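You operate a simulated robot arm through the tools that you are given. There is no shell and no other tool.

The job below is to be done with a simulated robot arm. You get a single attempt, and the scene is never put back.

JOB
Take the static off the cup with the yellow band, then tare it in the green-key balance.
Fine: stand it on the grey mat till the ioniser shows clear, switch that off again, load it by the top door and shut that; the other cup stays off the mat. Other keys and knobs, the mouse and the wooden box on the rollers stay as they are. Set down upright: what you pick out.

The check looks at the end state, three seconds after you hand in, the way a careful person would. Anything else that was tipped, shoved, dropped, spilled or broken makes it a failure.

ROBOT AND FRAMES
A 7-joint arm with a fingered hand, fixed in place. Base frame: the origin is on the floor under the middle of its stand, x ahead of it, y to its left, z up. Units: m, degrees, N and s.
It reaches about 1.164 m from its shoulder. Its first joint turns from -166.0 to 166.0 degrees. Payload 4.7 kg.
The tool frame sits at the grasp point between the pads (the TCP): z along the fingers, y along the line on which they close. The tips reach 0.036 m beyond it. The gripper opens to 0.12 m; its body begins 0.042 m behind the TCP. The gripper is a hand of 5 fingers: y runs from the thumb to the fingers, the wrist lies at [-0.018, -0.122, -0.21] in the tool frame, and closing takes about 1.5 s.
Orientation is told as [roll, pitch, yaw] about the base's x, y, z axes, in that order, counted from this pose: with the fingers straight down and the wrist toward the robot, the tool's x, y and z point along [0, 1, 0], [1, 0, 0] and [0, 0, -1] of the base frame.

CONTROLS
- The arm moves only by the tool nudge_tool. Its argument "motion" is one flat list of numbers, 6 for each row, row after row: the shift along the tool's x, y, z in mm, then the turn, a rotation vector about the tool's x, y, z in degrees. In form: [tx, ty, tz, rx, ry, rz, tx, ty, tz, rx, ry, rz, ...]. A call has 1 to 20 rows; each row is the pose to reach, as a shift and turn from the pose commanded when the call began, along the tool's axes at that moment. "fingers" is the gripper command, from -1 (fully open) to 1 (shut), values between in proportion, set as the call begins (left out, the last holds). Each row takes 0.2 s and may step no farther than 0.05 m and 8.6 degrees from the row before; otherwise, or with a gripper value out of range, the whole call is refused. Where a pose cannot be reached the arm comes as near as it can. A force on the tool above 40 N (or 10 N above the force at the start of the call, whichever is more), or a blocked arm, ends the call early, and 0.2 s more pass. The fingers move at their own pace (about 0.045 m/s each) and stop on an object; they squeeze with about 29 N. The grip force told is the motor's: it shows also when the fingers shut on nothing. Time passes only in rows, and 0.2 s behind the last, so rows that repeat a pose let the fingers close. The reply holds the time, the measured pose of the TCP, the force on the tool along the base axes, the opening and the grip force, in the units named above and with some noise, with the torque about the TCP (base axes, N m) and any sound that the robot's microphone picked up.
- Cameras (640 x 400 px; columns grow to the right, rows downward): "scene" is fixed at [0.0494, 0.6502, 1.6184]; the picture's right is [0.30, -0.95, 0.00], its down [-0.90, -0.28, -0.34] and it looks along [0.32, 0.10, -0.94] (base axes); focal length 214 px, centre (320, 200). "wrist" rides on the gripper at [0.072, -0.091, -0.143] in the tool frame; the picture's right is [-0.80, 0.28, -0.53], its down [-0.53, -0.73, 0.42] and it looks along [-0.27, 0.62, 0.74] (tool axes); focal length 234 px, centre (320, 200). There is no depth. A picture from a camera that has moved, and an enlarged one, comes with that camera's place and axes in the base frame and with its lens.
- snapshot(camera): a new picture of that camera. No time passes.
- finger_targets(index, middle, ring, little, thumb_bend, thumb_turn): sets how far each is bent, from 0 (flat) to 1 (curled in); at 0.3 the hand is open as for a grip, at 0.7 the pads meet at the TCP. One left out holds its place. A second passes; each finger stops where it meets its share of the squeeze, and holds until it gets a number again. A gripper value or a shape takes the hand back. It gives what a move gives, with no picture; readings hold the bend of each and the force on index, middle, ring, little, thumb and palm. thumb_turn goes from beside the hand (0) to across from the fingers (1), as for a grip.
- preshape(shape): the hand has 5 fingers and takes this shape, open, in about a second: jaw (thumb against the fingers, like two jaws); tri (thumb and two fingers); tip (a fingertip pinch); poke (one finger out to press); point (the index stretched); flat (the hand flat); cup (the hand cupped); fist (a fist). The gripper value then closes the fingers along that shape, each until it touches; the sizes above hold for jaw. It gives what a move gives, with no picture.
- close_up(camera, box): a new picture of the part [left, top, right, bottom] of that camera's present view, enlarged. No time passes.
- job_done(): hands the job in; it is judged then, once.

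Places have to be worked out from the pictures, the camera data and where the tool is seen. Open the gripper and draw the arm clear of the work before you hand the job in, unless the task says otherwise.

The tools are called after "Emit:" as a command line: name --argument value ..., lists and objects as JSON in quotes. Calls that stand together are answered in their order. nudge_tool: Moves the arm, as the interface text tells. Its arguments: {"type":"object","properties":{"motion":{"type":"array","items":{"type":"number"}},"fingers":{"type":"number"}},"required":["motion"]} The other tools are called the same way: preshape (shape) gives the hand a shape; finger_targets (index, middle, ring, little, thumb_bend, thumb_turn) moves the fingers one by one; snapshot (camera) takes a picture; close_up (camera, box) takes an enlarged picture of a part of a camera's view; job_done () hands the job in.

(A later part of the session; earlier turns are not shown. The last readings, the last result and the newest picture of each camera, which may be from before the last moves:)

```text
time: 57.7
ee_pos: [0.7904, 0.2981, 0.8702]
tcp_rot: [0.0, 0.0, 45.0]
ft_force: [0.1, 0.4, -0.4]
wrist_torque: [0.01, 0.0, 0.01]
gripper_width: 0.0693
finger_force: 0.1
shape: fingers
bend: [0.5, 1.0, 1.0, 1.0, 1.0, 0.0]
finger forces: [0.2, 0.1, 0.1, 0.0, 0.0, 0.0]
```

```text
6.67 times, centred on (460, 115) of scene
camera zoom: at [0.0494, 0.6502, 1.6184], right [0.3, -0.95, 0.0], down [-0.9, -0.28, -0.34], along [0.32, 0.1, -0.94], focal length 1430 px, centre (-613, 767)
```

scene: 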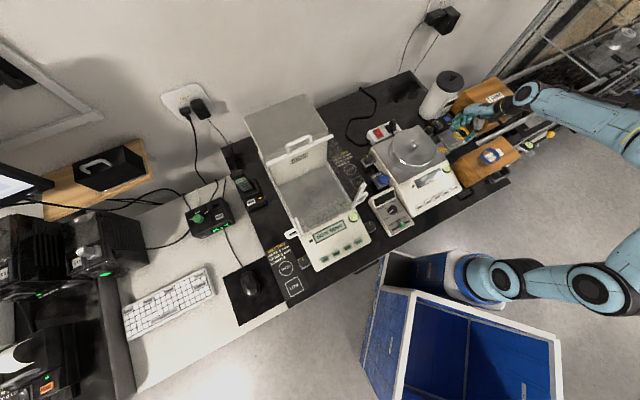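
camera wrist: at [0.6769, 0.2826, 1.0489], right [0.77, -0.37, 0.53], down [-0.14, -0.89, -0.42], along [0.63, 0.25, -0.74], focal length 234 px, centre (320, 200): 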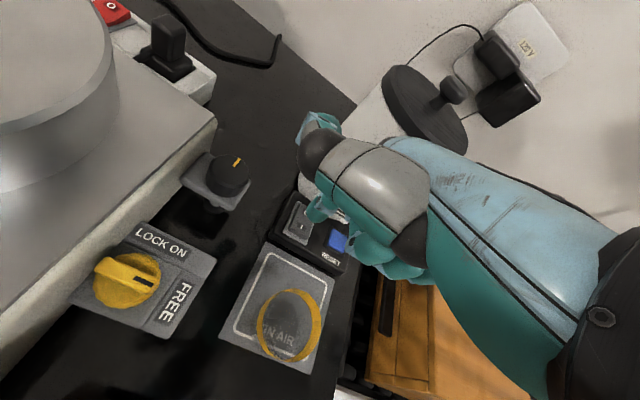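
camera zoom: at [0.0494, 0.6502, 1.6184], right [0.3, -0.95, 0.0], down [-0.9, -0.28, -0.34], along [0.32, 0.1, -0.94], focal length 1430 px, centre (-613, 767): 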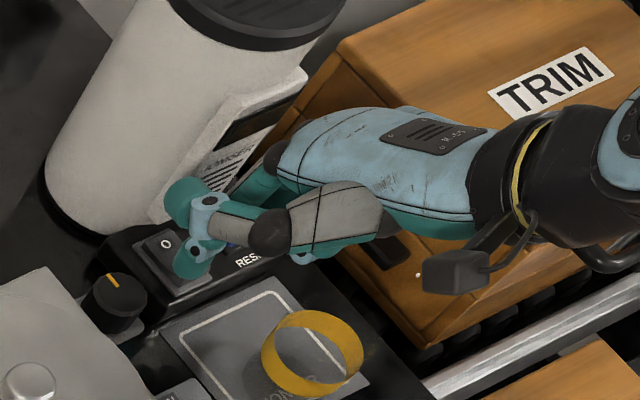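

A first trace of contact at the index (0.2 N) at TCP z 0.870. I press on in 1.5 mm steps.

Emit:
nudge_tool --motion '[0, 0, 1.5, 0, 0, 0, 0, 0, 1.5, 0, 0, 0]'

Emit:
nudge_tool --motion '[0, 0, 1.5, 0, 0, 0, 0, 0, 1.5, 0, 0, 0]'

Emit:
close_up --camera "wrist" --box '[240, 160, 340, 280]'

```text
time: 58.3
ee_pos: [0.7917, 0.2987, 0.8708]
tcp_rot: [0.0, 0.0, 45.1]
ft_force: [-0.2, -0.8, 1.2]
wrist_torque: [0.02, 0.0, 0.01]
gripper_width: 0.0693
finger_force: 0.4
shape: fingers
bend: [0.5, 1.0, 1.0, 1.0, 1.0, 0.0]
finger forces: [1.4, 0.0, 0.0, 0.1, 0.0, 0.0]
```

```text
time: 58.9
ee_pos: [0.7918, 0.2967, 0.8678]
tcp_rot: [0.0, 0.0, 45.0]
ft_force: [0.1, -0.8, -0.5]
wrist_torque: [0.02, 0.01, -0.01]
gripper_width: 0.0695
finger_force: 0.0
shape: fingers
bend: [0.5, 1.0, 1.0, 1.0, 1.0, 0.0]
finger forces: [0.0, 0.0, 0.1, 0.0, 0.0, 0.0]
```

```text
3.33 times, centred on (290, 220) of wrist
camera zoom: at [0.6765, 0.2844, 1.0115], right [0.77, -0.37, 0.53], down [-0.14, -0.89, -0.42], along [0.63, 0.25, -0.74], focal length 781 px, centre (420, 133)
```

zoom: 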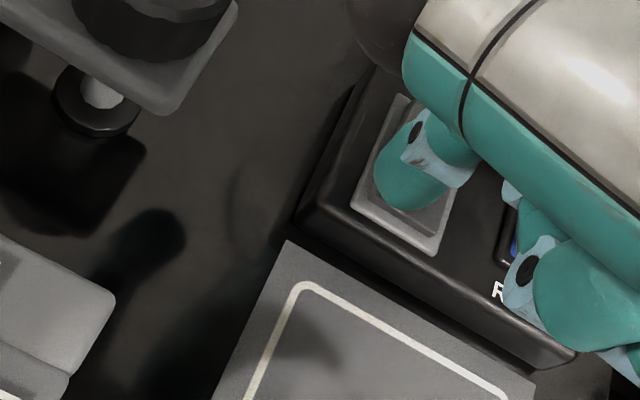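

The force rose to 1.4 N and then vanished: the rocker has snapped over. I rise straight up 60 mm and look at the switch and display.

Emit:
nudge_tool --motion '[0, 0, -10, 0, 0, 0, 0, 0, -30, 0, 0, 0, 0, 0, -60, 0, 0, 0]'

Emit:
snapshot --camera "wrist"

Emit:
close_up --camera "wrist" --box '[230, 130, 370, 270]'

Emit:
close_up --camera "scene" --box '[425, 85, 495, 145]'

```text
time: 59.7
ee_pos: [0.7896, 0.2981, 0.9297]
tcp_rot: [0.1, 0.0, 45.0]
ft_force: [-0.9, 0.9, -0.2]
wrist_torque: [0.0, 0.04, 0.0]
gripper_width: 0.0695
finger_force: 0.0
shape: fingers
bend: [0.5, 1.0, 1.0, 1.0, 1.0, 0.0]
finger forces: [0.0, 0.1, 0.0, 0.0, 0.0, 0.1]
```

```text
taken
camera wrist: at [0.6745, 0.2847, 1.0717], right [0.77, -0.37, 0.52], down [-0.14, -0.89, -0.42], along [0.63, 0.25, -0.74], focal length 234 px, centre (320, 200)
```

wrist: 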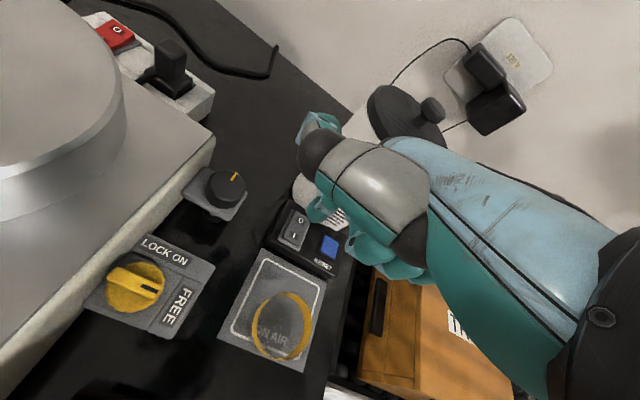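

```text
2.86 times, centred on (300, 200) of wrist
camera zoom: at [0.6745, 0.2847, 1.0717], right [0.77, -0.37, 0.52], down [-0.14, -0.89, -0.42], along [0.63, 0.25, -0.74], focal length 669 px, centre (377, 200)
```

zoom: 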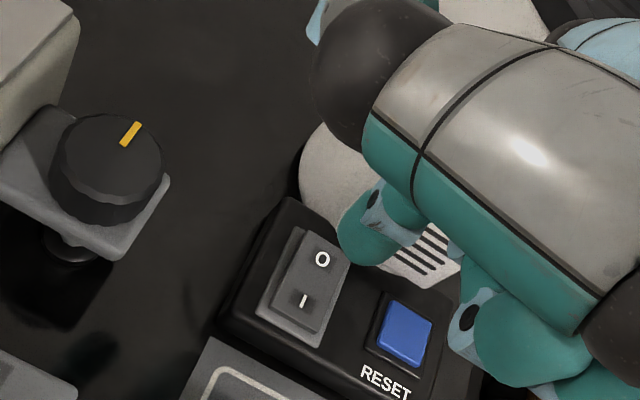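

```text
6.67 times, centred on (460, 115) of scene
camera zoom: at [0.0494, 0.6502, 1.6184], right [0.3, -0.95, 0.0], down [-0.9, -0.28, -0.34], along [0.32, 0.1, -0.94], focal length 1430 px, centre (-613, 767)
```

zoom: 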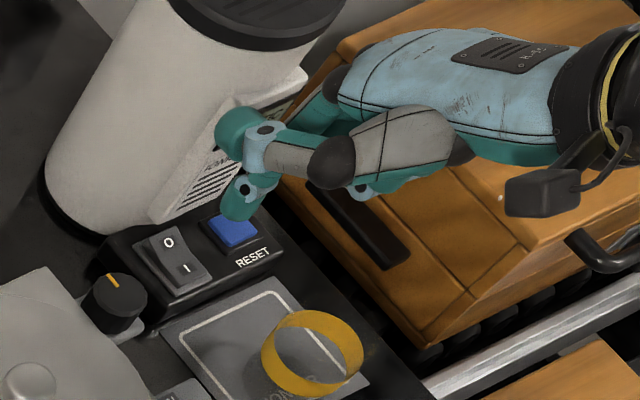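

The rocker now shows I pressed in. I move the hand back and up so the ioniser's display comes into view.

Emit:
nudge_tool --motion '[0, 0, -40, 0, 0, 0, 0, -20, -80, 0, 0, 0, -9, -55, -108, 0, 0, 0, -18, -95, -130, 0, 0, 0, -27, -130, -150, 0, 0, 0, -34, -161, -170, 0, 0, 0]'

Emit:
snapshot --camera "wrist"

Emit:
close_up --camera "wrist" --box '[230, 90, 350, 210]'

Emit:
close_up --camera "scene" --box '[410, 60, 490, 150]'

```text
time: 61.1
ee_pos: [0.6988, 0.1635, 1.0995]
tcp_rot: [0.0, 0.1, 45.1]
ft_force: [1.3, 0.1, -0.3]
wrist_torque: [0.01, 0.01, 0.02]
gripper_width: 0.0694
finger_force: 0.0
shape: fingers
bend: [0.5, 1.0, 1.0, 1.0, 1.0, 0.0]
finger forces: [0.0, 0.0, 0.0, 0.0, 0.0, 0.0]
```

```text
taken
camera wrist: at [0.5839, 0.1503, 1.2402], right [0.77, -0.37, 0.52], down [-0.14, -0.89, -0.42], along [0.63, 0.25, -0.74], focal length 234 px, centre (320, 200)
```

wrist: 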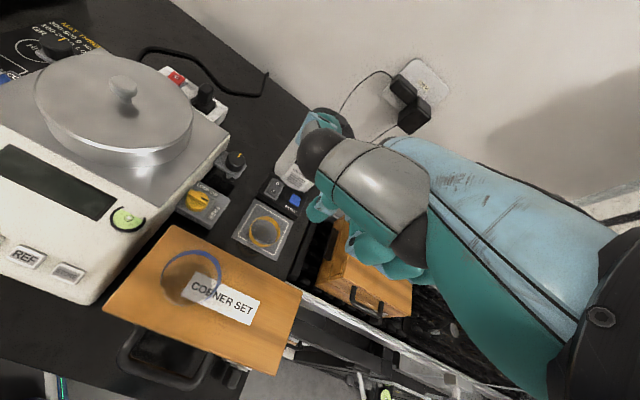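

```text
3.33 times, centred on (290, 150) of wrist
camera zoom: at [0.5839, 0.1503, 1.2402], right [0.77, -0.37, 0.52], down [-0.14, -0.89, -0.42], along [0.63, 0.25, -0.74], focal length 781 px, centre (420, 367)
```

zoom: 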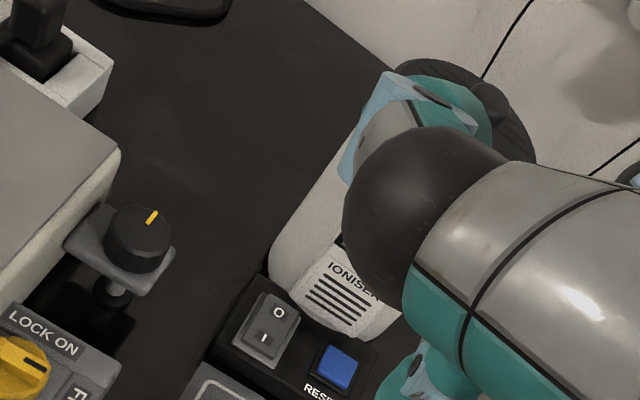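

```text
4.44 times, centred on (450, 105) of scene
camera zoom: at [0.0494, 0.6502, 1.6184], right [0.3, -0.95, 0.0], down [-0.9, -0.28, -0.34], along [0.32, 0.1, -0.94], focal length 953 px, centre (-258, 622)
```

zoom: 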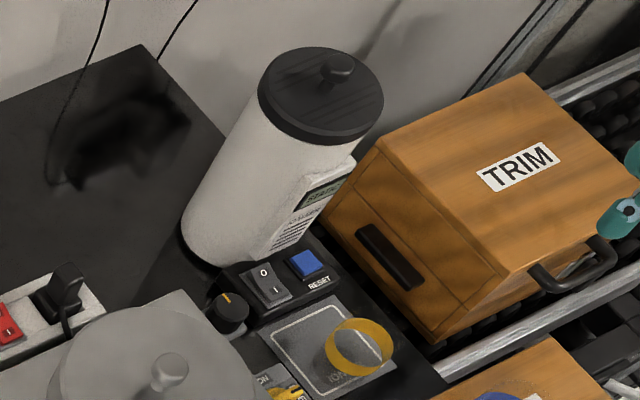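

The display is lit now. I zoom on it from the scene camera.

Emit:
close_up --camera "scene" --box '[470, 92, 498, 118]'

Emit:
close_up --camera "scene" --box '[455, 110, 500, 155]'

```text
15.38 times, centred on (484, 105) of scene
camera zoom: at [0.0494, 0.6502, 1.6184], right [0.3, -0.95, 0.0], down [-0.9, -0.28, -0.34], along [0.32, 0.1, -0.94], focal length 3300 px, centre (-2203, 1662)
```

zoom: 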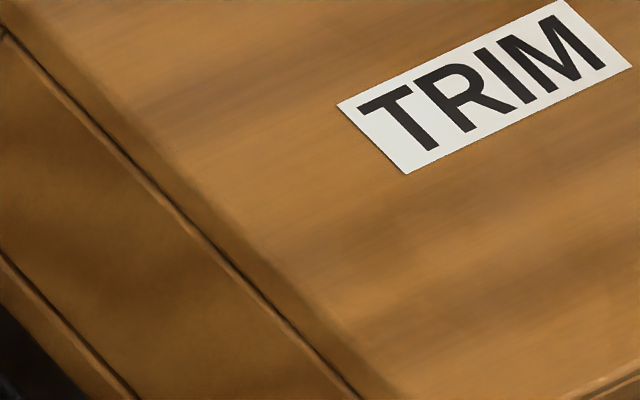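

```text
8.89 times, centred on (478, 132) of scene
camera zoom: at [0.0494, 0.6502, 1.6184], right [0.3, -0.95, 0.0], down [-0.9, -0.28, -0.34], along [0.32, 0.1, -0.94], focal length 1906 px, centre (-1080, 800)
```

zoom: 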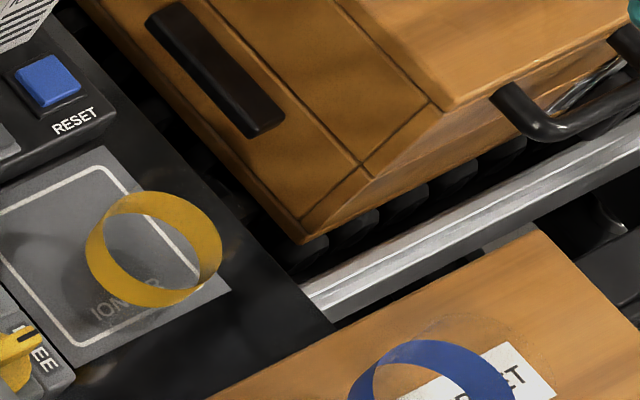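

The display is at about scene pixel (452, 102); I zoom there.

Emit:
close_up --camera "scene" --box '[442, 92, 464, 112]'

```text
16.00 times, centred on (453, 102) of scene
camera zoom: at [0.0494, 0.6502, 1.6184], right [0.3, -0.95, 0.0], down [-0.9, -0.28, -0.34], along [0.32, 0.1, -0.94], focal length 3432 px, centre (-1808, 1768)
```

zoom: 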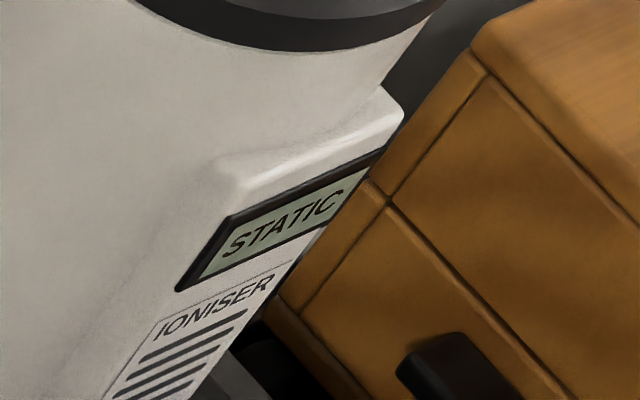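

The display reads "STATIC": the ioniser is on and senses the cup. I wait, holding still, and check the display again.

Emit:
nudge_tool --motion '[0, 0, 0, 0, 0, 0, 0, 0, 0, 0, 0, 0, 0, 0, 0, 0, 0, 0, 0, 0, 0, 0, 0, 0, 0, 0, 0, 0, 0, 0, 0, 0, 0, 0, 0, 0, 0, 0, 0, 0, 0, 0, 0, 0, 0, 0, 0, 0, 0, 0, 0, 0, 0, 0, 0, 0, 0, 0, 0, 0, 0, 0, 0, 0, 0, 0, 0, 0, 0, 0, 0, 0, 0, 0, 0, 0, 0, 0, 0, 0, 0, 0, 0, 0, 0, 0, 0, 0, 0, 0]'

Emit:
close_up --camera "scene" --box '[442, 92, 464, 112]'

```text
time: 64.3
ee_pos: [0.6993, 0.1629, 1.0984]
tcp_rot: [0.1, 0.0, 45.0]
ft_force: [-0.6, 0.7, 0.3]
wrist_torque: [-0.01, 0.02, -0.02]
gripper_width: 0.069
finger_force: 0.1
shape: fingers
bend: [0.5, 1.0, 1.0, 1.0, 1.0, 0.0]
finger forces: [0.0, 0.1, 0.0, 0.1, 0.1, 0.0]
```

```text
16.00 times, centred on (453, 102) of scene
camera zoom: at [0.0494, 0.6502, 1.6184], right [0.3, -0.95, 0.0], down [-0.9, -0.28, -0.34], along [0.32, 0.1, -0.94], focal length 3432 px, centre (-1808, 1768)
```

zoom: 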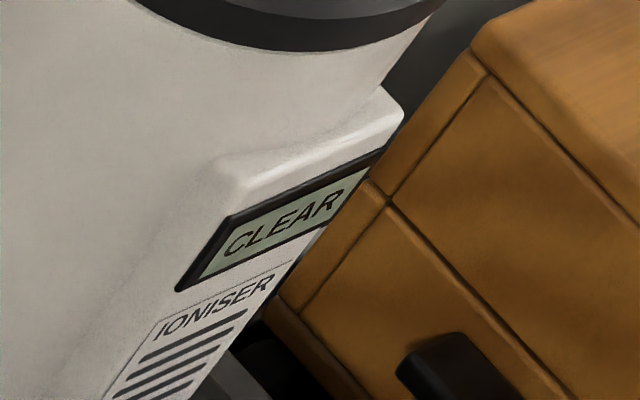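

The display reads "CLEAR". Before pressing O, I check the folded fingers' clearance below the hand in enlarged views.

Emit:
close_up --camera "scene" --box '[480, 80, 580, 160]'

Emit:
close_up --camera "wrist" --box '[280, 170, 440, 310]'

```text
5.00 times, centred on (530, 120) of scene
camera zoom: at [0.0494, 0.6502, 1.6184], right [0.3, -0.95, 0.0], down [-0.9, -0.28, -0.34], along [0.32, 0.1, -0.94], focal length 1072 px, centre (-730, 600)
```

zoom: 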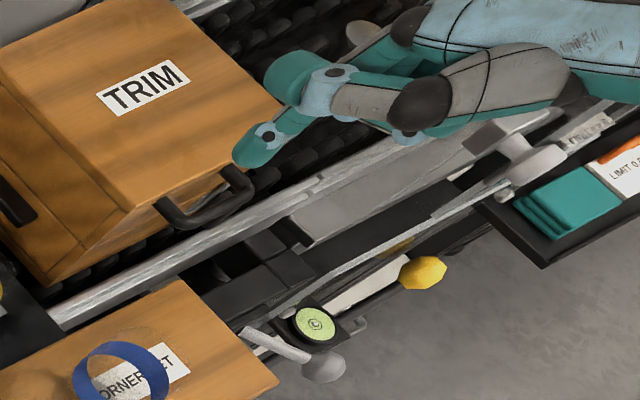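

```text
2.86 times, centred on (360, 240) of wrist
camera zoom: at [0.5836, 0.1503, 1.2408], right [0.77, -0.37, 0.53], down [-0.14, -0.89, -0.42], along [0.63, 0.25, -0.74], focal length 669 px, centre (206, 86)
```

zoom: 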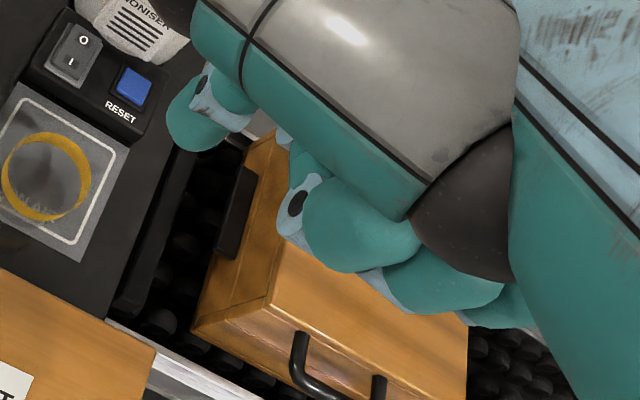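

The folded fingers stay well above the index tip. I move over the rocker's O end with the hand leaned back 15° so the knuckles clear the ioniser panel, hovering high first.

Emit:
nudge_tool --motion '[6, 35, 0, -2.5, 0, 0, 12, 70, 0, -5, 0, 0, 19, 105, 5, -7.5, 0, 0, 25, 140, 20, -10, 0, 0, 31, 174, 45, -12.5, 0, 0, 31, 174, 90, -15, 0, 0, 31, 174, 130, -15, 0, 0, 31, 174, 130, -15, 0, 0]'

Emit:
snapshot --camera "wrist"

Emit:
close_up --camera "wrist" --box '[240, 140, 360, 260]'

Emit:
close_up --camera "scene" --box '[425, 75, 505, 145]'

```text
time: 66.1
ee_pos: [0.7994, 0.3065, 0.9688]
tcp_rot: [0.0, -15.1, 45.0]
ft_force: [-0.8, -0.4, -0.1]
wrist_torque: [-0.01, -0.01, 0.0]
gripper_width: 0.0691
finger_force: 0.1
shape: fingers
bend: [0.5, 1.0, 1.0, 1.0, 1.0, 0.0]
finger forces: [0.0, 0.0, 0.0, 0.0, 0.1, 0.0]
```

```text
taken
camera wrist: at [0.6602, 0.2697, 1.0832], right [0.66, -0.47, 0.58], down [-0.05, -0.8, -0.6], along [0.75, 0.37, -0.55], focal length 234 px, centre (320, 200)
```

wrist: 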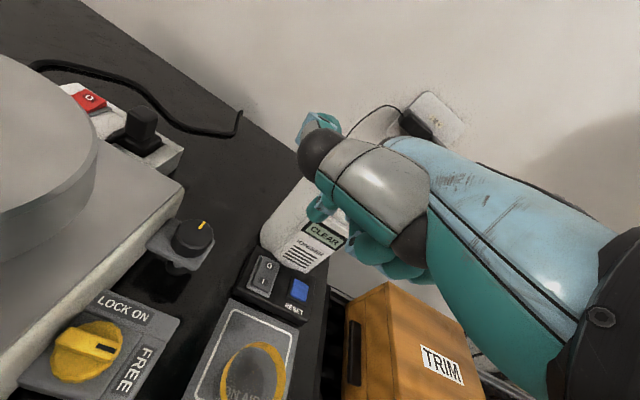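

```text
3.33 times, centred on (300, 200) of wrist
camera zoom: at [0.6602, 0.2697, 1.0832], right [0.66, -0.47, 0.58], down [-0.05, -0.8, -0.6], along [0.75, 0.37, -0.55], focal length 781 px, centre (387, 200)
```

zoom: 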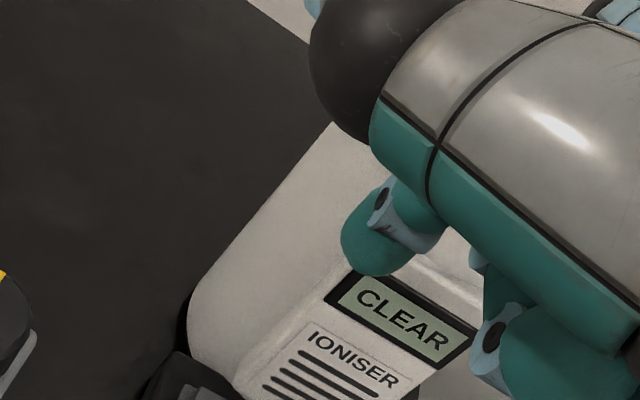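

```text
5.71 times, centred on (465, 110) of scene
camera zoom: at [0.0494, 0.6502, 1.6184], right [0.3, -0.95, 0.0], down [-0.9, -0.28, -0.34], along [0.32, 0.1, -0.94], focal length 1226 px, centre (-509, 714)
```

zoom: 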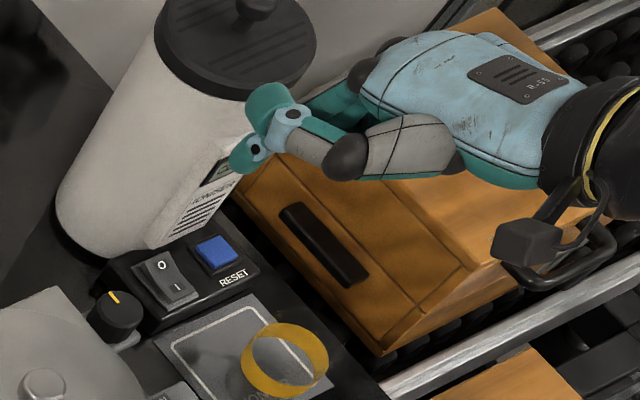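

The tip is at about (p 0.347, q 0.831, z 0.937), nearly over the O end. I shift 3 mm and lower about 85 mm to just above the switch.

Emit:
nudge_tool --motion '[3, -2, 19, 0, 0, 0, 3, -7, 38, 0, 0, 0, 3, -12, 57, 0, 0, 0, 3, -16, 72, 0, 0, 0, 3, -19, 82, 0, 0, 0, 3, -19, 82, 0, 0, 0]'

Emit:
close_up --camera "wrist" --box '[240, 160, 360, 280]'

Emit:
close_up --camera "scene" --box '[425, 85, 495, 145]'

Emit:
snapshot --camera "wrist"

```text
time: 67.5
ee_pos: [0.7997, 0.3086, 0.8864]
tcp_rot: [0.1, -14.9, 45.0]
ft_force: [-0.1, 0.2, 0.2]
wrist_torque: [-0.05, -0.02, 0.01]
gripper_width: 0.0691
finger_force: 0.1
shape: fingers
bend: [0.5, 1.0, 1.0, 1.0, 1.0, 0.0]
finger forces: [0.1, 0.0, 0.0, 0.0, 0.1, 0.0]
```

```text
3.33 times, centred on (300, 220) of wrist
camera zoom: at [0.661, 0.2719, 1.0002], right [0.66, -0.47, 0.58], down [-0.05, -0.8, -0.6], along [0.75, 0.37, -0.55], focal length 781 px, centre (387, 133)
```

zoom: 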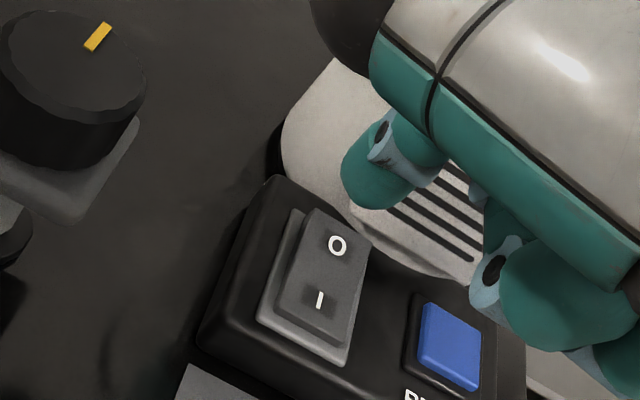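

```text
6.67 times, centred on (460, 115) of scene
camera zoom: at [0.0494, 0.6502, 1.6184], right [0.3, -0.95, 0.0], down [-0.9, -0.28, -0.34], along [0.32, 0.1, -0.94], focal length 1430 px, centre (-613, 767)
```

zoom: 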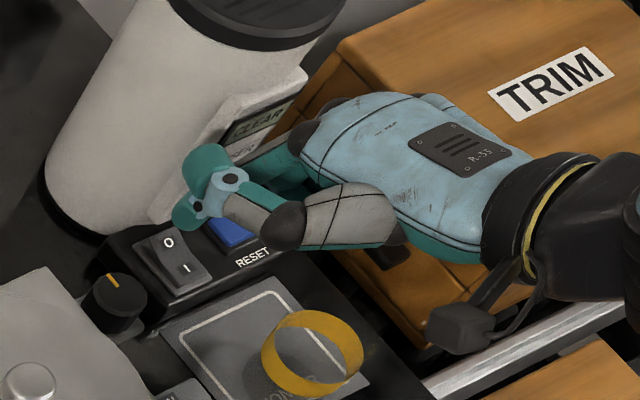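

```text
taken
camera wrist: at [0.661, 0.2719, 1.0002], right [0.66, -0.47, 0.58], down [-0.05, -0.8, -0.6], along [0.75, 0.37, -0.55], focal length 234 px, centre (320, 200)
```

wrist: 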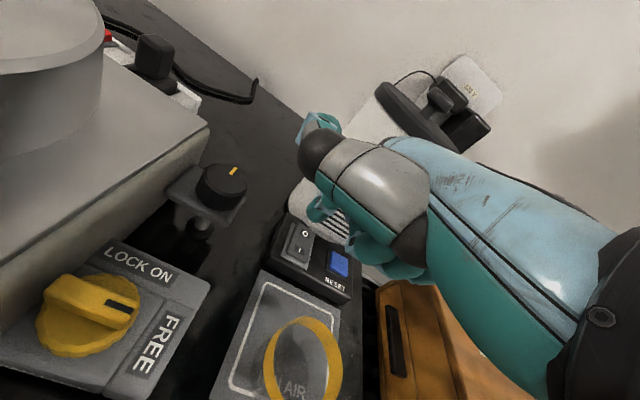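

The tip is 20 mm above the O mark and will land right on it. I lower 14 mm, then press in 1.5 mm steps.

Emit:
nudge_tool --motion '[0, -1.8, 6.8, 0, 0, 0, 0, -3.6, 13.5, 0, 0, 0, 0, -3.6, 13.5, 0, 0, 0]'

Emit:
nudge_tool --motion '[0, -0.4, 1.5, 0, 0, 0, 0, -0.8, 3, 0, 0, 0]'

Emit:
nudge_tool --motion '[0, -0.4, 1.5, 0, 0, 0, 0, -0.4, 1.5, 0, 0, 0]'

Emit:
close_up --camera "scene" --box '[425, 85, 495, 145]'

```text
time: 68.3
ee_pos: [0.8018, 0.3092, 0.8712]
tcp_rot: [0.0, -15.0, 45.0]
ft_force: [0.4, -0.6, -1.1]
wrist_torque: [0.0, 0.0, -0.02]
gripper_width: 0.0691
finger_force: 0.1
shape: fingers
bend: [0.5, 1.0, 1.0, 1.0, 1.0, 0.0]
finger forces: [0.1, 0.0, 0.1, 0.1, 0.0, 0.0]
```

```text
time: 68.9
ee_pos: [0.8026, 0.3081, 0.8689]
tcp_rot: [0.0, -15.0, 45.1]
ft_force: [0.3, 0.4, 0.9]
wrist_torque: [-0.02, 0.01, -0.02]
gripper_width: 0.0694
finger_force: 0.1
shape: fingers
bend: [0.5, 1.0, 1.0, 1.0, 1.0, 0.0]
finger forces: [0.1, 0.0, 0.0, 0.1, 0.0, 0.0]
```

```text
time: 69.5
ee_pos: [0.8022, 0.3081, 0.8665]
tcp_rot: [0.0, -15.0, 45.1]
ft_force: [-0.2, -0.5, 0.2]
wrist_torque: [0.01, 0.0, -0.01]
gripper_width: 0.0693
finger_force: 0.0
shape: fingers
bend: [0.5, 1.0, 1.0, 1.0, 1.0, 0.0]
finger forces: [0.0, 0.0, 0.0, 0.0, 0.0, 0.0]
```

```text
6.67 times, centred on (460, 115) of scene
camera zoom: at [0.0494, 0.6502, 1.6184], right [0.3, -0.95, 0.0], down [-0.9, -0.28, -0.34], along [0.32, 0.1, -0.94], focal length 1430 px, centre (-613, 767)
```

zoom: 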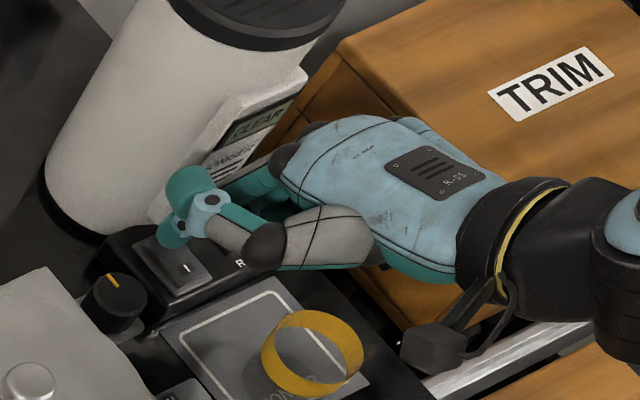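

No contact yet at TCP z 0.8665. I go on pressing in 1.5 mm steps.

Emit:
nudge_tool --motion '[0, -0.4, 1.5, 0, 0, 0, 0, -0.8, 3, 0, 0, 0]'

Emit:
nudge_tool --motion '[0, -0.4, 1.5, 0, 0, 0, 0, -0.4, 1.5, 0, 0, 0]'

Emit:
nudge_tool --motion '[0, -0.4, 1.5, 0, 0, 0, 0, -0.4, 1.5, 0, 0, 0]'

Emit:
close_up --camera "wrist" --box '[240, 160, 360, 280]'

```text
time: 70.1
ee_pos: [0.8021, 0.3099, 0.8634]
tcp_rot: [0.0, -14.9, 44.9]
ft_force: [-0.2, -0.6, -0.7]
wrist_torque: [0.03, 0.01, 0.03]
gripper_width: 0.0691
finger_force: 0.0
shape: fingers
bend: [0.5, 1.0, 1.0, 1.0, 1.0, 0.0]
finger forces: [0.0, 0.1, 0.0, 0.0, 0.1, 0.0]
```

```text
time: 70.7
ee_pos: [0.8017, 0.3087, 0.8622]
tcp_rot: [0.0, -15.1, 45.0]
ft_force: [-0.2, 1.0, 0.3]
wrist_torque: [0.01, 0.0, 0.01]
gripper_width: 0.0689
finger_force: 0.0
shape: fingers
bend: [0.5, 1.0, 1.0, 1.0, 1.0, 0.0]
finger forces: [0.0, 0.0, 0.1, 0.0, 0.1, 0.0]
```

```text
time: 71.3
ee_pos: [0.8031, 0.3086, 0.8592]
tcp_rot: [0.0, -15.0, 45.0]
ft_force: [0.1, 0.2, 1.4]
wrist_torque: [-0.01, -0.05, -0.02]
gripper_width: 0.0692
finger_force: 0.0
shape: fingers
bend: [0.5, 1.0, 1.0, 1.0, 1.0, 0.0]
finger forces: [0.3, 0.1, 0.0, 0.0, 0.0, 0.0]
```

```text
3.33 times, centred on (300, 220) of wrist
camera zoom: at [0.6632, 0.2713, 0.9733], right [0.66, -0.47, 0.58], down [-0.05, -0.8, -0.6], along [0.75, 0.37, -0.55], focal length 781 px, centre (387, 133)
```

zoom: 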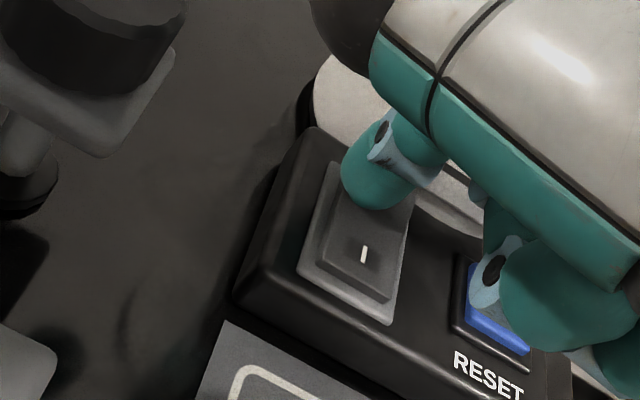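

Light contact (0.3 N) at TCP z 0.859. I press a little more.

Emit:
nudge_tool --motion '[0, -0.4, 1.5, 0, 0, 0, 0, -0.4, 1.5, 0, 0, 0]'

Emit:
nudge_tool --motion '[0, -0.4, 1.5, 0, 0, 0, 0, -0.4, 1.5, 0, 0, 0]'

Emit:
close_up --camera "wrist" --box '[240, 160, 360, 280]'

Emit:
close_up --camera "scene" --box '[425, 85, 495, 145]'

```text
time: 71.9
ee_pos: [0.8021, 0.3097, 0.8571]
tcp_rot: [0.0, -15.0, 44.9]
ft_force: [0.7, -0.4, 2.5]
wrist_torque: [0.03, -0.07, -0.04]
gripper_width: 0.0691
finger_force: 0.8
shape: fingers
bend: [0.5, 1.0, 1.0, 1.0, 1.0, 0.0]
finger forces: [2.0, 0.0, 0.0, 0.0, 0.0, 0.0]
```

```text
time: 72.5
ee_pos: [0.8017, 0.3093, 0.8559]
tcp_rot: [0.0, -15.0, 45.0]
ft_force: [0.8, -0.4, 2.3]
wrist_torque: [0.07, -0.11, -0.03]
gripper_width: 0.069
finger_force: 1.8
shape: fingers
bend: [0.49, 1.0, 1.0, 1.0, 1.0, 0.0]
finger forces: [2.6, 0.0, 0.0, 0.1, 0.1, 0.0]
```

```text
3.33 times, centred on (300, 220) of wrist
camera zoom: at [0.6627, 0.2724, 0.9701], right [0.66, -0.47, 0.58], down [-0.05, -0.8, -0.6], along [0.75, 0.37, -0.55], focal length 781 px, centre (387, 133)
```

zoom: 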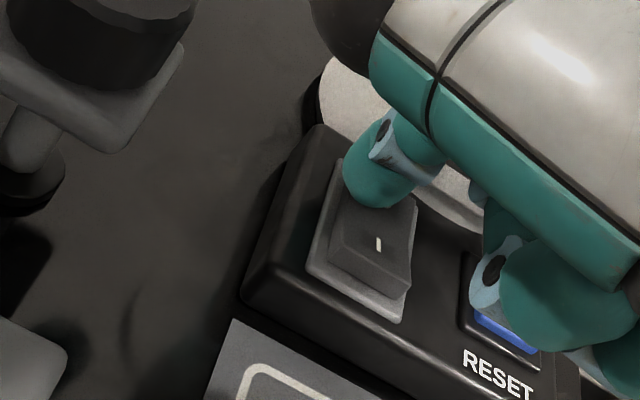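

```text
6.67 times, centred on (460, 115) of scene
camera zoom: at [0.0494, 0.6502, 1.6184], right [0.3, -0.95, 0.0], down [-0.9, -0.28, -0.34], along [0.32, 0.1, -0.94], focal length 1430 px, centre (-613, 767)
```

zoom: 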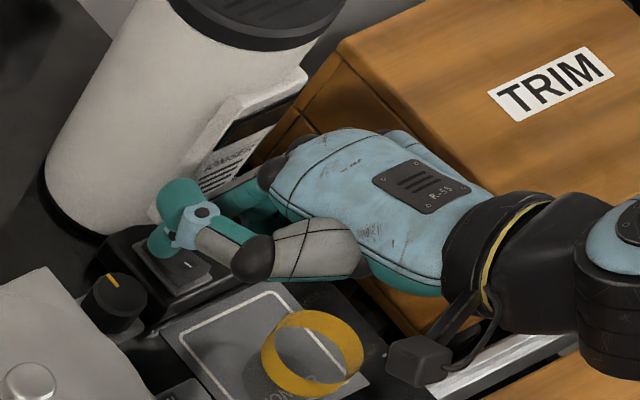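

The rocker's I end stands up again and the display has gone dark: the ioniser is off. I rise straight up away from it.

Emit:
nudge_tool --motion '[0, 2.6, -9.7, 0, 0, 0, 0, 7.8, -29, 0, 0, 0, 0, 15.5, -58, 0, 0, 0, 0, 25.9, -96.6, 0, 0, 0, 0, 36, -135, 0, 0, 0]'

Emit:
snapshot --camera "wrist"

Emit:
close_up --camera "scene" --box '[425, 85, 495, 145]'

Emit:
close_up --camera "scene" --box '[442, 92, 464, 112]'

```text
time: 73.7
ee_pos: [0.801, 0.3093, 0.9933]
tcp_rot: [-0.1, -14.9, 45.2]
ft_force: [0.7, 0.5, -1.2]
wrist_torque: [0.03, 0.01, 0.0]
gripper_width: 0.069
finger_force: 0.1
shape: fingers
bend: [0.5, 1.0, 1.0, 1.0, 1.0, 0.0]
finger forces: [0.0, 0.0, 0.1, 0.1, 0.0, 0.1]
```

```text
taken
camera wrist: at [0.6625, 0.272, 1.1076], right [0.66, -0.47, 0.58], down [-0.05, -0.8, -0.6], along [0.75, 0.37, -0.55], focal length 234 px, centre (320, 200)
```

wrist: 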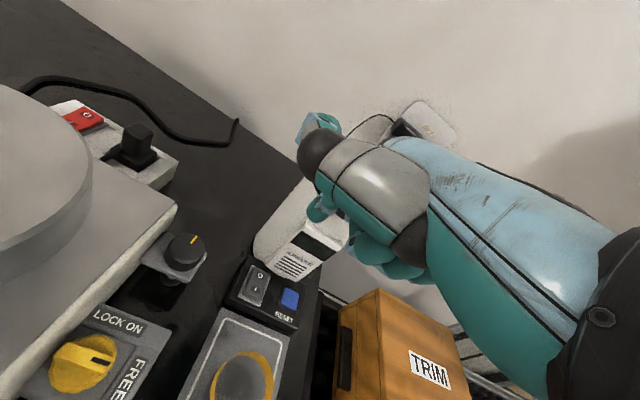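

```text
6.67 times, centred on (460, 115) of scene
camera zoom: at [0.0494, 0.6502, 1.6184], right [0.3, -0.95, 0.0], down [-0.9, -0.28, -0.34], along [0.32, 0.1, -0.94], focal length 1430 px, centre (-613, 767)
```

zoom: 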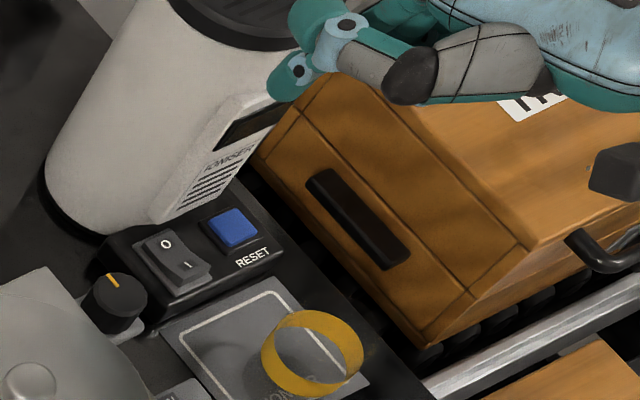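

```text
16.00 times, centred on (453, 102) of scene
camera zoom: at [0.0494, 0.6502, 1.6184], right [0.3, -0.95, 0.0], down [-0.9, -0.28, -0.34], along [0.32, 0.1, -0.94], focal length 3432 px, centre (-1808, 1768)
```

zoom: 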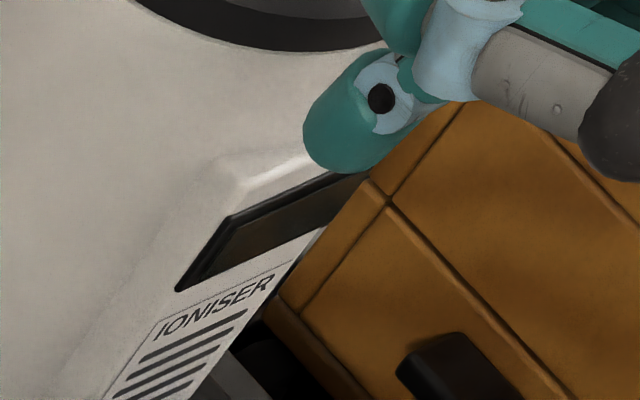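

Ioniser off, cup undisturbed on the mat at about (0.773, 0.246). I back away above the cup, return the tilt to +12°, and take the open jaw shape high up.

Emit:
nudge_tool --motion '[-5, 0, -35, 5, 0, 0, -12, -8, -70, 11, 0, 0, -20, -20, -100, 17, 0, 0, -28, -33, -120, 22, 0, 0, -28, -34, -120, 27, 0, 0]'

Emit:
preshape --shape "jaw"

Emit:
snapshot --camera "wrist"

Emit:
close_up --camera "wrist" --box '[210, 200, 320, 300]'

```text
time: 74.9
ee_pos: [0.7763, 0.2464, 1.1038]
tcp_rot: [0.0, 12.1, 45.0]
ft_force: [-0.2, -1.3, 1.2]
wrist_torque: [0.03, -0.04, -0.02]
gripper_width: 0.0693
finger_force: 0.0
shape: fingers
bend: [0.5, 1.0, 1.0, 1.0, 1.0, 0.0]
finger forces: [0.0, 0.0, 0.0, 0.0, 0.1, 0.0]
```

```text
time: 75.8
ee_pos: [0.7768, 0.2454, 1.1018]
tcp_rot: [0.0, 12.0, 45.0]
ft_force: [-0.1, -0.4, -0.1]
wrist_torque: [0.01, -0.01, 0.0]
gripper_width: 0.1196
finger_force: 0.0
shape: jaw
bend: [0.3, 0.3, 0.3, 0.3, 0.3, 0.97]
finger forces: [0.0, 0.1, 0.0, 0.0, 0.0, 0.1]
```

```text
taken
camera wrist: at [0.6841, 0.2547, 1.2616], right [0.84, -0.3, 0.46], down [-0.19, -0.95, -0.26], along [0.51, 0.13, -0.85], focal length 234 px, centre (320, 200)
```

wrist: 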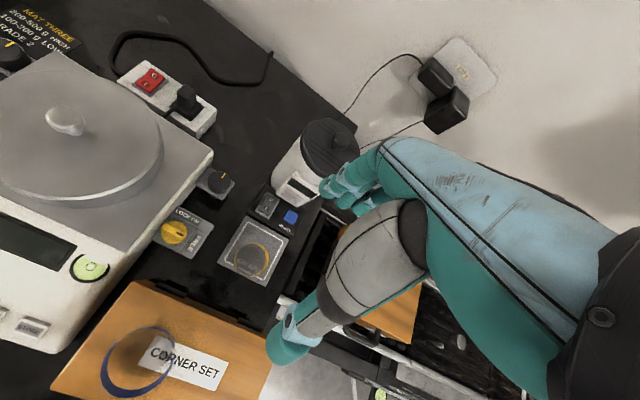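

```text
4.00 times, centred on (265, 250) of wrist
camera zoom: at [0.6841, 0.2547, 1.2616], right [0.84, -0.3, 0.46], down [-0.19, -0.95, -0.26], along [0.51, 0.13, -0.85], focal length 937 px, centre (540, 0)
```

zoom: 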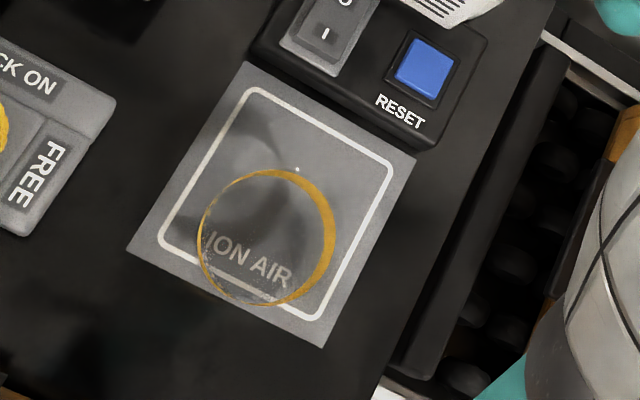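

Cup centre is at (0.7735, 0.245). I pre-close the hand to about 0.075 m (so the fingers stay off the switch box) and descend to z≈0.93, above the rim, to check.

Emit:
nudge_tool --motion '[2, -3, 0.6, 0, 0, 0, 2, 3, 29, 0, 0, 0, 2, 11, 68, 0, 0, 0, 2, 20, 107, 0, 0, 0, 2, 33, 168, 0, 0, 0, 2, 33, 168, 0, 0, 0]' --fingers -0.25

Emit:
snapshot --camera "wrist"

```text
refused: row 5 steps farther than a row can; nothing moved
```

```text
taken
camera wrist: at [0.6841, 0.2547, 1.2616], right [0.84, -0.3, 0.46], down [-0.19, -0.95, -0.26], along [0.51, 0.13, -0.85], focal length 234 px, centre (320, 200)
```

wrist: 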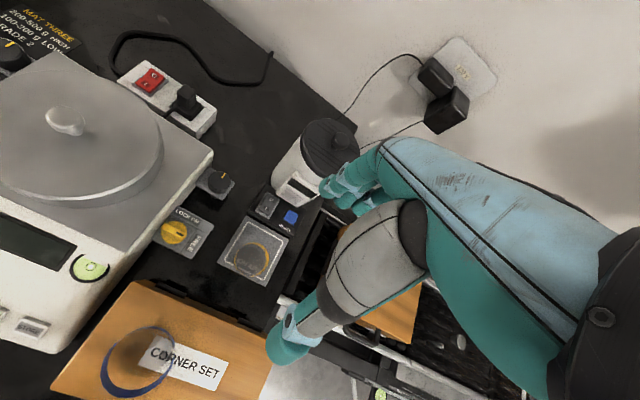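

The call was refused for one row being too long; nothing moved. I repeat it with evenly smaller steps.

Emit:
nudge_tool --motion '[2, -3, 0.6, 0, 0, 0, 2, 3, 30, 0, 0, 0, 2, 11, 68, 0, 0, 0, 2, 20, 107, 0, 0, 0, 2, 28, 142, 0, 0, 0, 2, 33, 168, 0, 0, 0, 2, 33, 168, 0, 0, 0]' --fingers -0.25

Emit:
snapshot --camera "wrist"

Emit:
close_up --camera "wrist" --box '[230, 170, 360, 320]'

Emit:
close_up --camera "scene" --box '[435, 85, 515, 155]'

```text
time: 77.4
ee_pos: [0.7761, 0.2406, 0.9305]
tcp_rot: [0.0, 12.1, 45.0]
ft_force: [-0.1, 0.5, -0.7]
wrist_torque: [0.0, -0.03, 0.03]
gripper_width: 0.0755
finger_force: 0.0
shape: jaw
bend: [0.28, 0.4, 0.37, 0.42, 0.64, 1.0]
finger forces: [0.0, 0.0, 0.0, 0.0, 0.1, 0.0]
```

```text
taken
camera wrist: at [0.6829, 0.2492, 1.0887], right [0.84, -0.3, 0.46], down [-0.19, -0.95, -0.26], along [0.51, 0.13, -0.85], focal length 234 px, centre (320, 200)
```

wrist: 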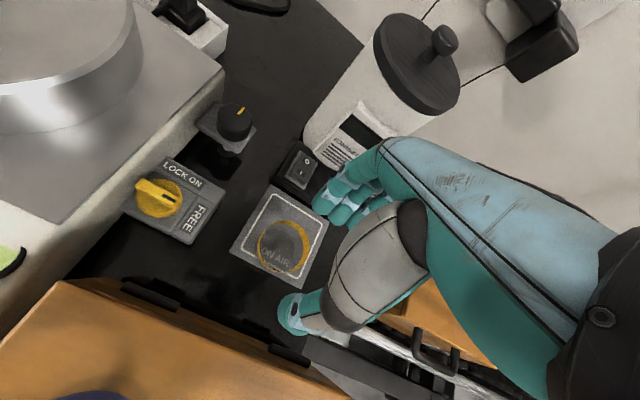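

```text
2.67 times, centred on (295, 245) of wrist
camera zoom: at [0.6829, 0.2492, 1.0887], right [0.84, -0.3, 0.46], down [-0.19, -0.95, -0.26], along [0.51, 0.13, -0.85], focal length 624 px, centre (387, 80)
```

zoom: 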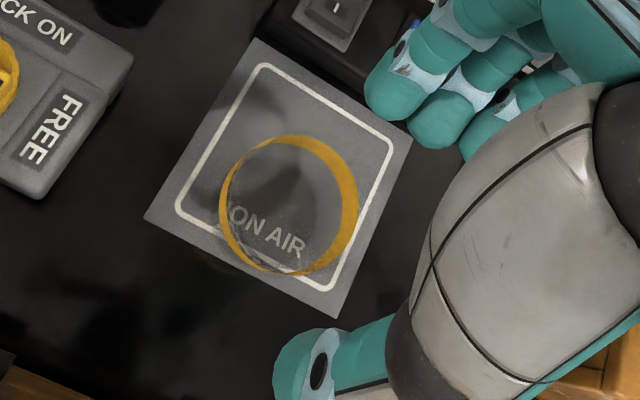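

```text
5.71 times, centred on (475, 120) of scene
camera zoom: at [0.0494, 0.6502, 1.6184], right [0.3, -0.95, 0.0], down [-0.9, -0.28, -0.34], along [0.32, 0.1, -0.94], focal length 1226 px, centre (-566, 657)
```

zoom: 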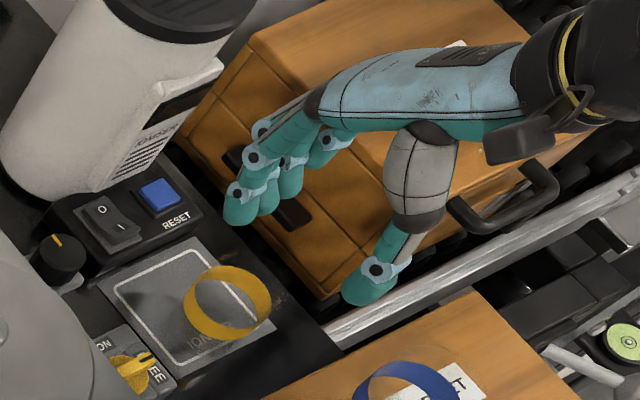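

TCP is about 5 mm right of the cup. I correct sideways and then descend to z≈0.853 around the cup.

Emit:
nudge_tool --motion '[5.3, 1.5, 0, 0, 0, 0, 5.3, 5.5, 20, 0, 0, 0, 5.3, 9.8, 40, 0, 0, 0, 5.3, 14, 58, 0, 0, 0, 5.3, 17.5, 75, 0, 0, 0, 5.3, 17.5, 75, 0, 0, 0]'

Emit:
close_up --camera "wrist" --box '[230, 170, 360, 320]'

Emit:
close_up --camera "scene" --box '[435, 85, 515, 155]'

```text
time: 78.8
ee_pos: [0.7727, 0.2492, 0.8539]
tcp_rot: [0.1, 12.0, 45.0]
ft_force: [0.6, -0.6, 0.5]
wrist_torque: [0.0, 0.01, 0.01]
gripper_width: 0.0755
finger_force: 0.1
shape: jaw
bend: [0.28, 0.4, 0.37, 0.42, 0.64, 1.0]
finger forces: [0.0, 0.0, 0.0, 0.1, 0.1, 0.1]
```

```text
2.67 times, centred on (295, 245) of wrist
camera zoom: at [0.6798, 0.2587, 1.0122], right [0.84, -0.3, 0.46], down [-0.19, -0.95, -0.26], along [0.51, 0.13, -0.85], focal length 624 px, centre (387, 80)
```

zoom: 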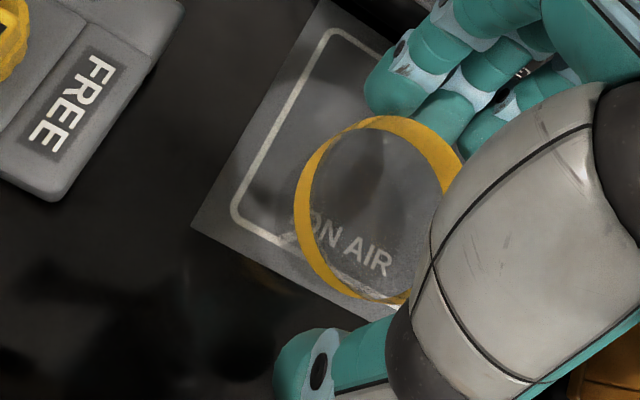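

```text
5.71 times, centred on (475, 120) of scene
camera zoom: at [0.0494, 0.6502, 1.6184], right [0.3, -0.95, 0.0], down [-0.9, -0.28, -0.34], along [0.32, 0.1, -0.94], focal length 1226 px, centre (-566, 657)
```

zoom: 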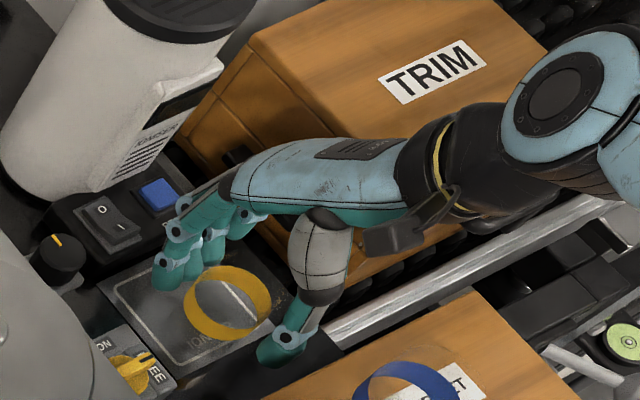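

The cup is untouched between thumb and fingers; I shift 3–4 mm to centre and then close the grip.

Emit:
nudge_tool --motion '[-3.5, -3, 0.6, 0, 0, 0, -3.5, -3, 0.6, 0, 0, 0]'

Emit:
nudge_tool --motion '[0, 0, 0, 0, 0, 0, 0, 0, 0, 0, 0, 0, 0, 0, 0, 0, 0, 0]' --fingers 0.05

Emit:
close_up --camera "wrist" --box '[230, 170, 360, 320]'

Emit:
close_up --camera "scene" --box '[440, 100, 500, 150]'

```text
time: 79.4
ee_pos: [0.7734, 0.2449, 0.8539]
tcp_rot: [0.0, 12.0, 45.1]
ft_force: [0.1, -0.1, -0.1]
wrist_torque: [0.01, 0.0, 0.0]
gripper_width: 0.0754
finger_force: 0.1
shape: jaw
bend: [0.28, 0.4, 0.37, 0.42, 0.64, 1.0]
finger forces: [0.0, 0.0, 0.0, 0.0, 0.1, 0.0]
```

```text
time: 80.2
ee_pos: [0.7728, 0.2446, 0.8533]
tcp_rot: [0.0, 11.9, 45.1]
ft_force: [-0.5, -0.2, 0.1]
wrist_torque: [0.0, -0.04, -0.01]
gripper_width: 0.0574
finger_force: 0.0
shape: jaw
bend: [0.74, 0.46, 0.43, 0.41, 0.71, 1.0]
finger forces: [0.1, 0.0, 0.1, 0.0, 0.0, 0.0]
```

```text
2.67 times, centred on (295, 245) of wrist
camera zoom: at [0.6799, 0.2545, 1.0122], right [0.84, -0.3, 0.46], down [-0.19, -0.95, -0.26], along [0.51, 0.13, -0.85], focal length 624 px, centre (387, 80)
```

zoom: 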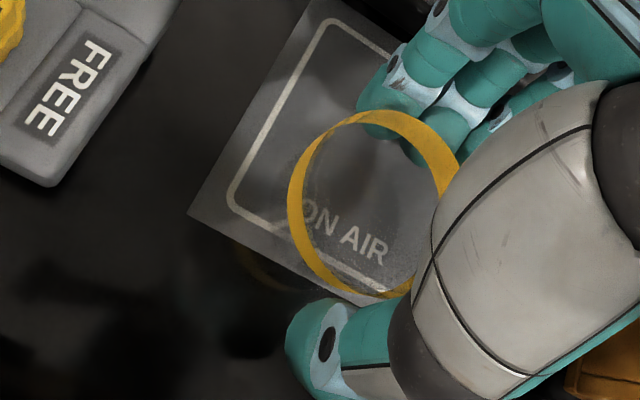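

```text
8.00 times, centred on (470, 125) of scene
camera zoom: at [0.0494, 0.6502, 1.6184], right [0.3, -0.95, 0.0], down [-0.9, -0.28, -0.34], along [0.32, 0.1, -0.94], focal length 1716 px, centre (-880, 800)
```

zoom: 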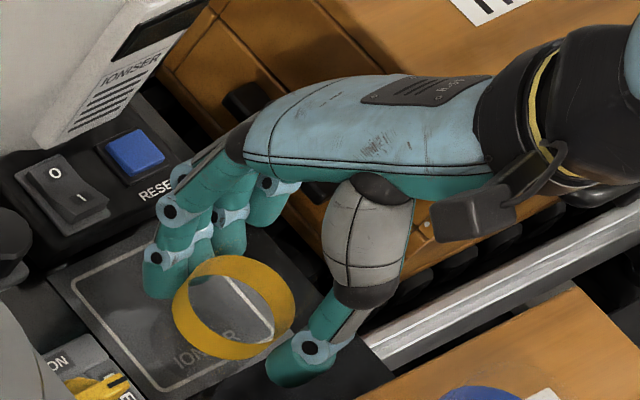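

Fingers are nearly touching on the far side. I close to the full grip.

Emit:
nudge_tool --motion '[0, 0, 0, 0, 0, 0, 0, 0, 0, 0, 0, 0, 0, 0, 0, 0, 0, 0]' --fingers 0.2

Emit:
close_up --camera "wrist" --box '[230, 170, 360, 320]'

Emit:
close_up --camera "scene" --box '[440, 100, 500, 150]'

```text
time: 81.0
ee_pos: [0.7726, 0.2447, 0.8536]
tcp_rot: [0.0, 11.9, 45.1]
ft_force: [-0.8, -0.6, 2.8]
wrist_torque: [0.02, 0.0, 0.03]
gripper_width: 0.0463
finger_force: 28.3
shape: jaw
bend: [0.74, 0.51, 0.53, 0.49, 0.74, 1.0]
finger forces: [15.3, 7.9, 0.0, 0.0, 23.2, 0.0]
```

```text
2.67 times, centred on (295, 245) of wrist
camera zoom: at [0.6798, 0.2545, 1.0125], right [0.84, -0.3, 0.46], down [-0.19, -0.95, -0.26], along [0.51, 0.13, -0.85], focal length 624 px, centre (387, 80)
```

zoom: 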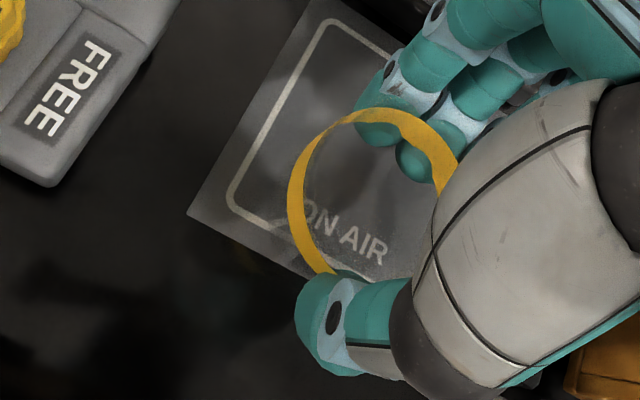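

```text
8.00 times, centred on (470, 125) of scene
camera zoom: at [0.0494, 0.6502, 1.6184], right [0.3, -0.95, 0.0], down [-0.9, -0.28, -0.34], along [0.32, 0.1, -0.94], focal length 1716 px, centre (-880, 800)
```

zoom: 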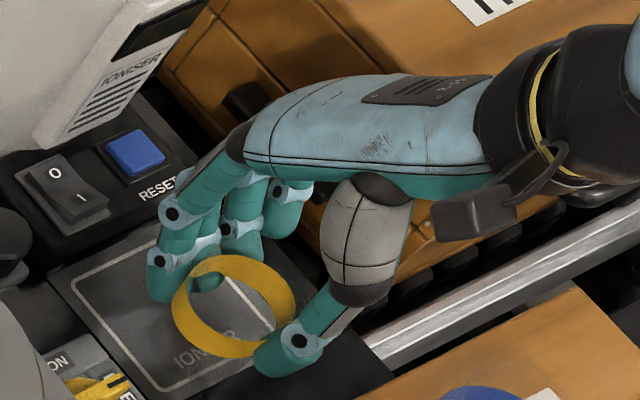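

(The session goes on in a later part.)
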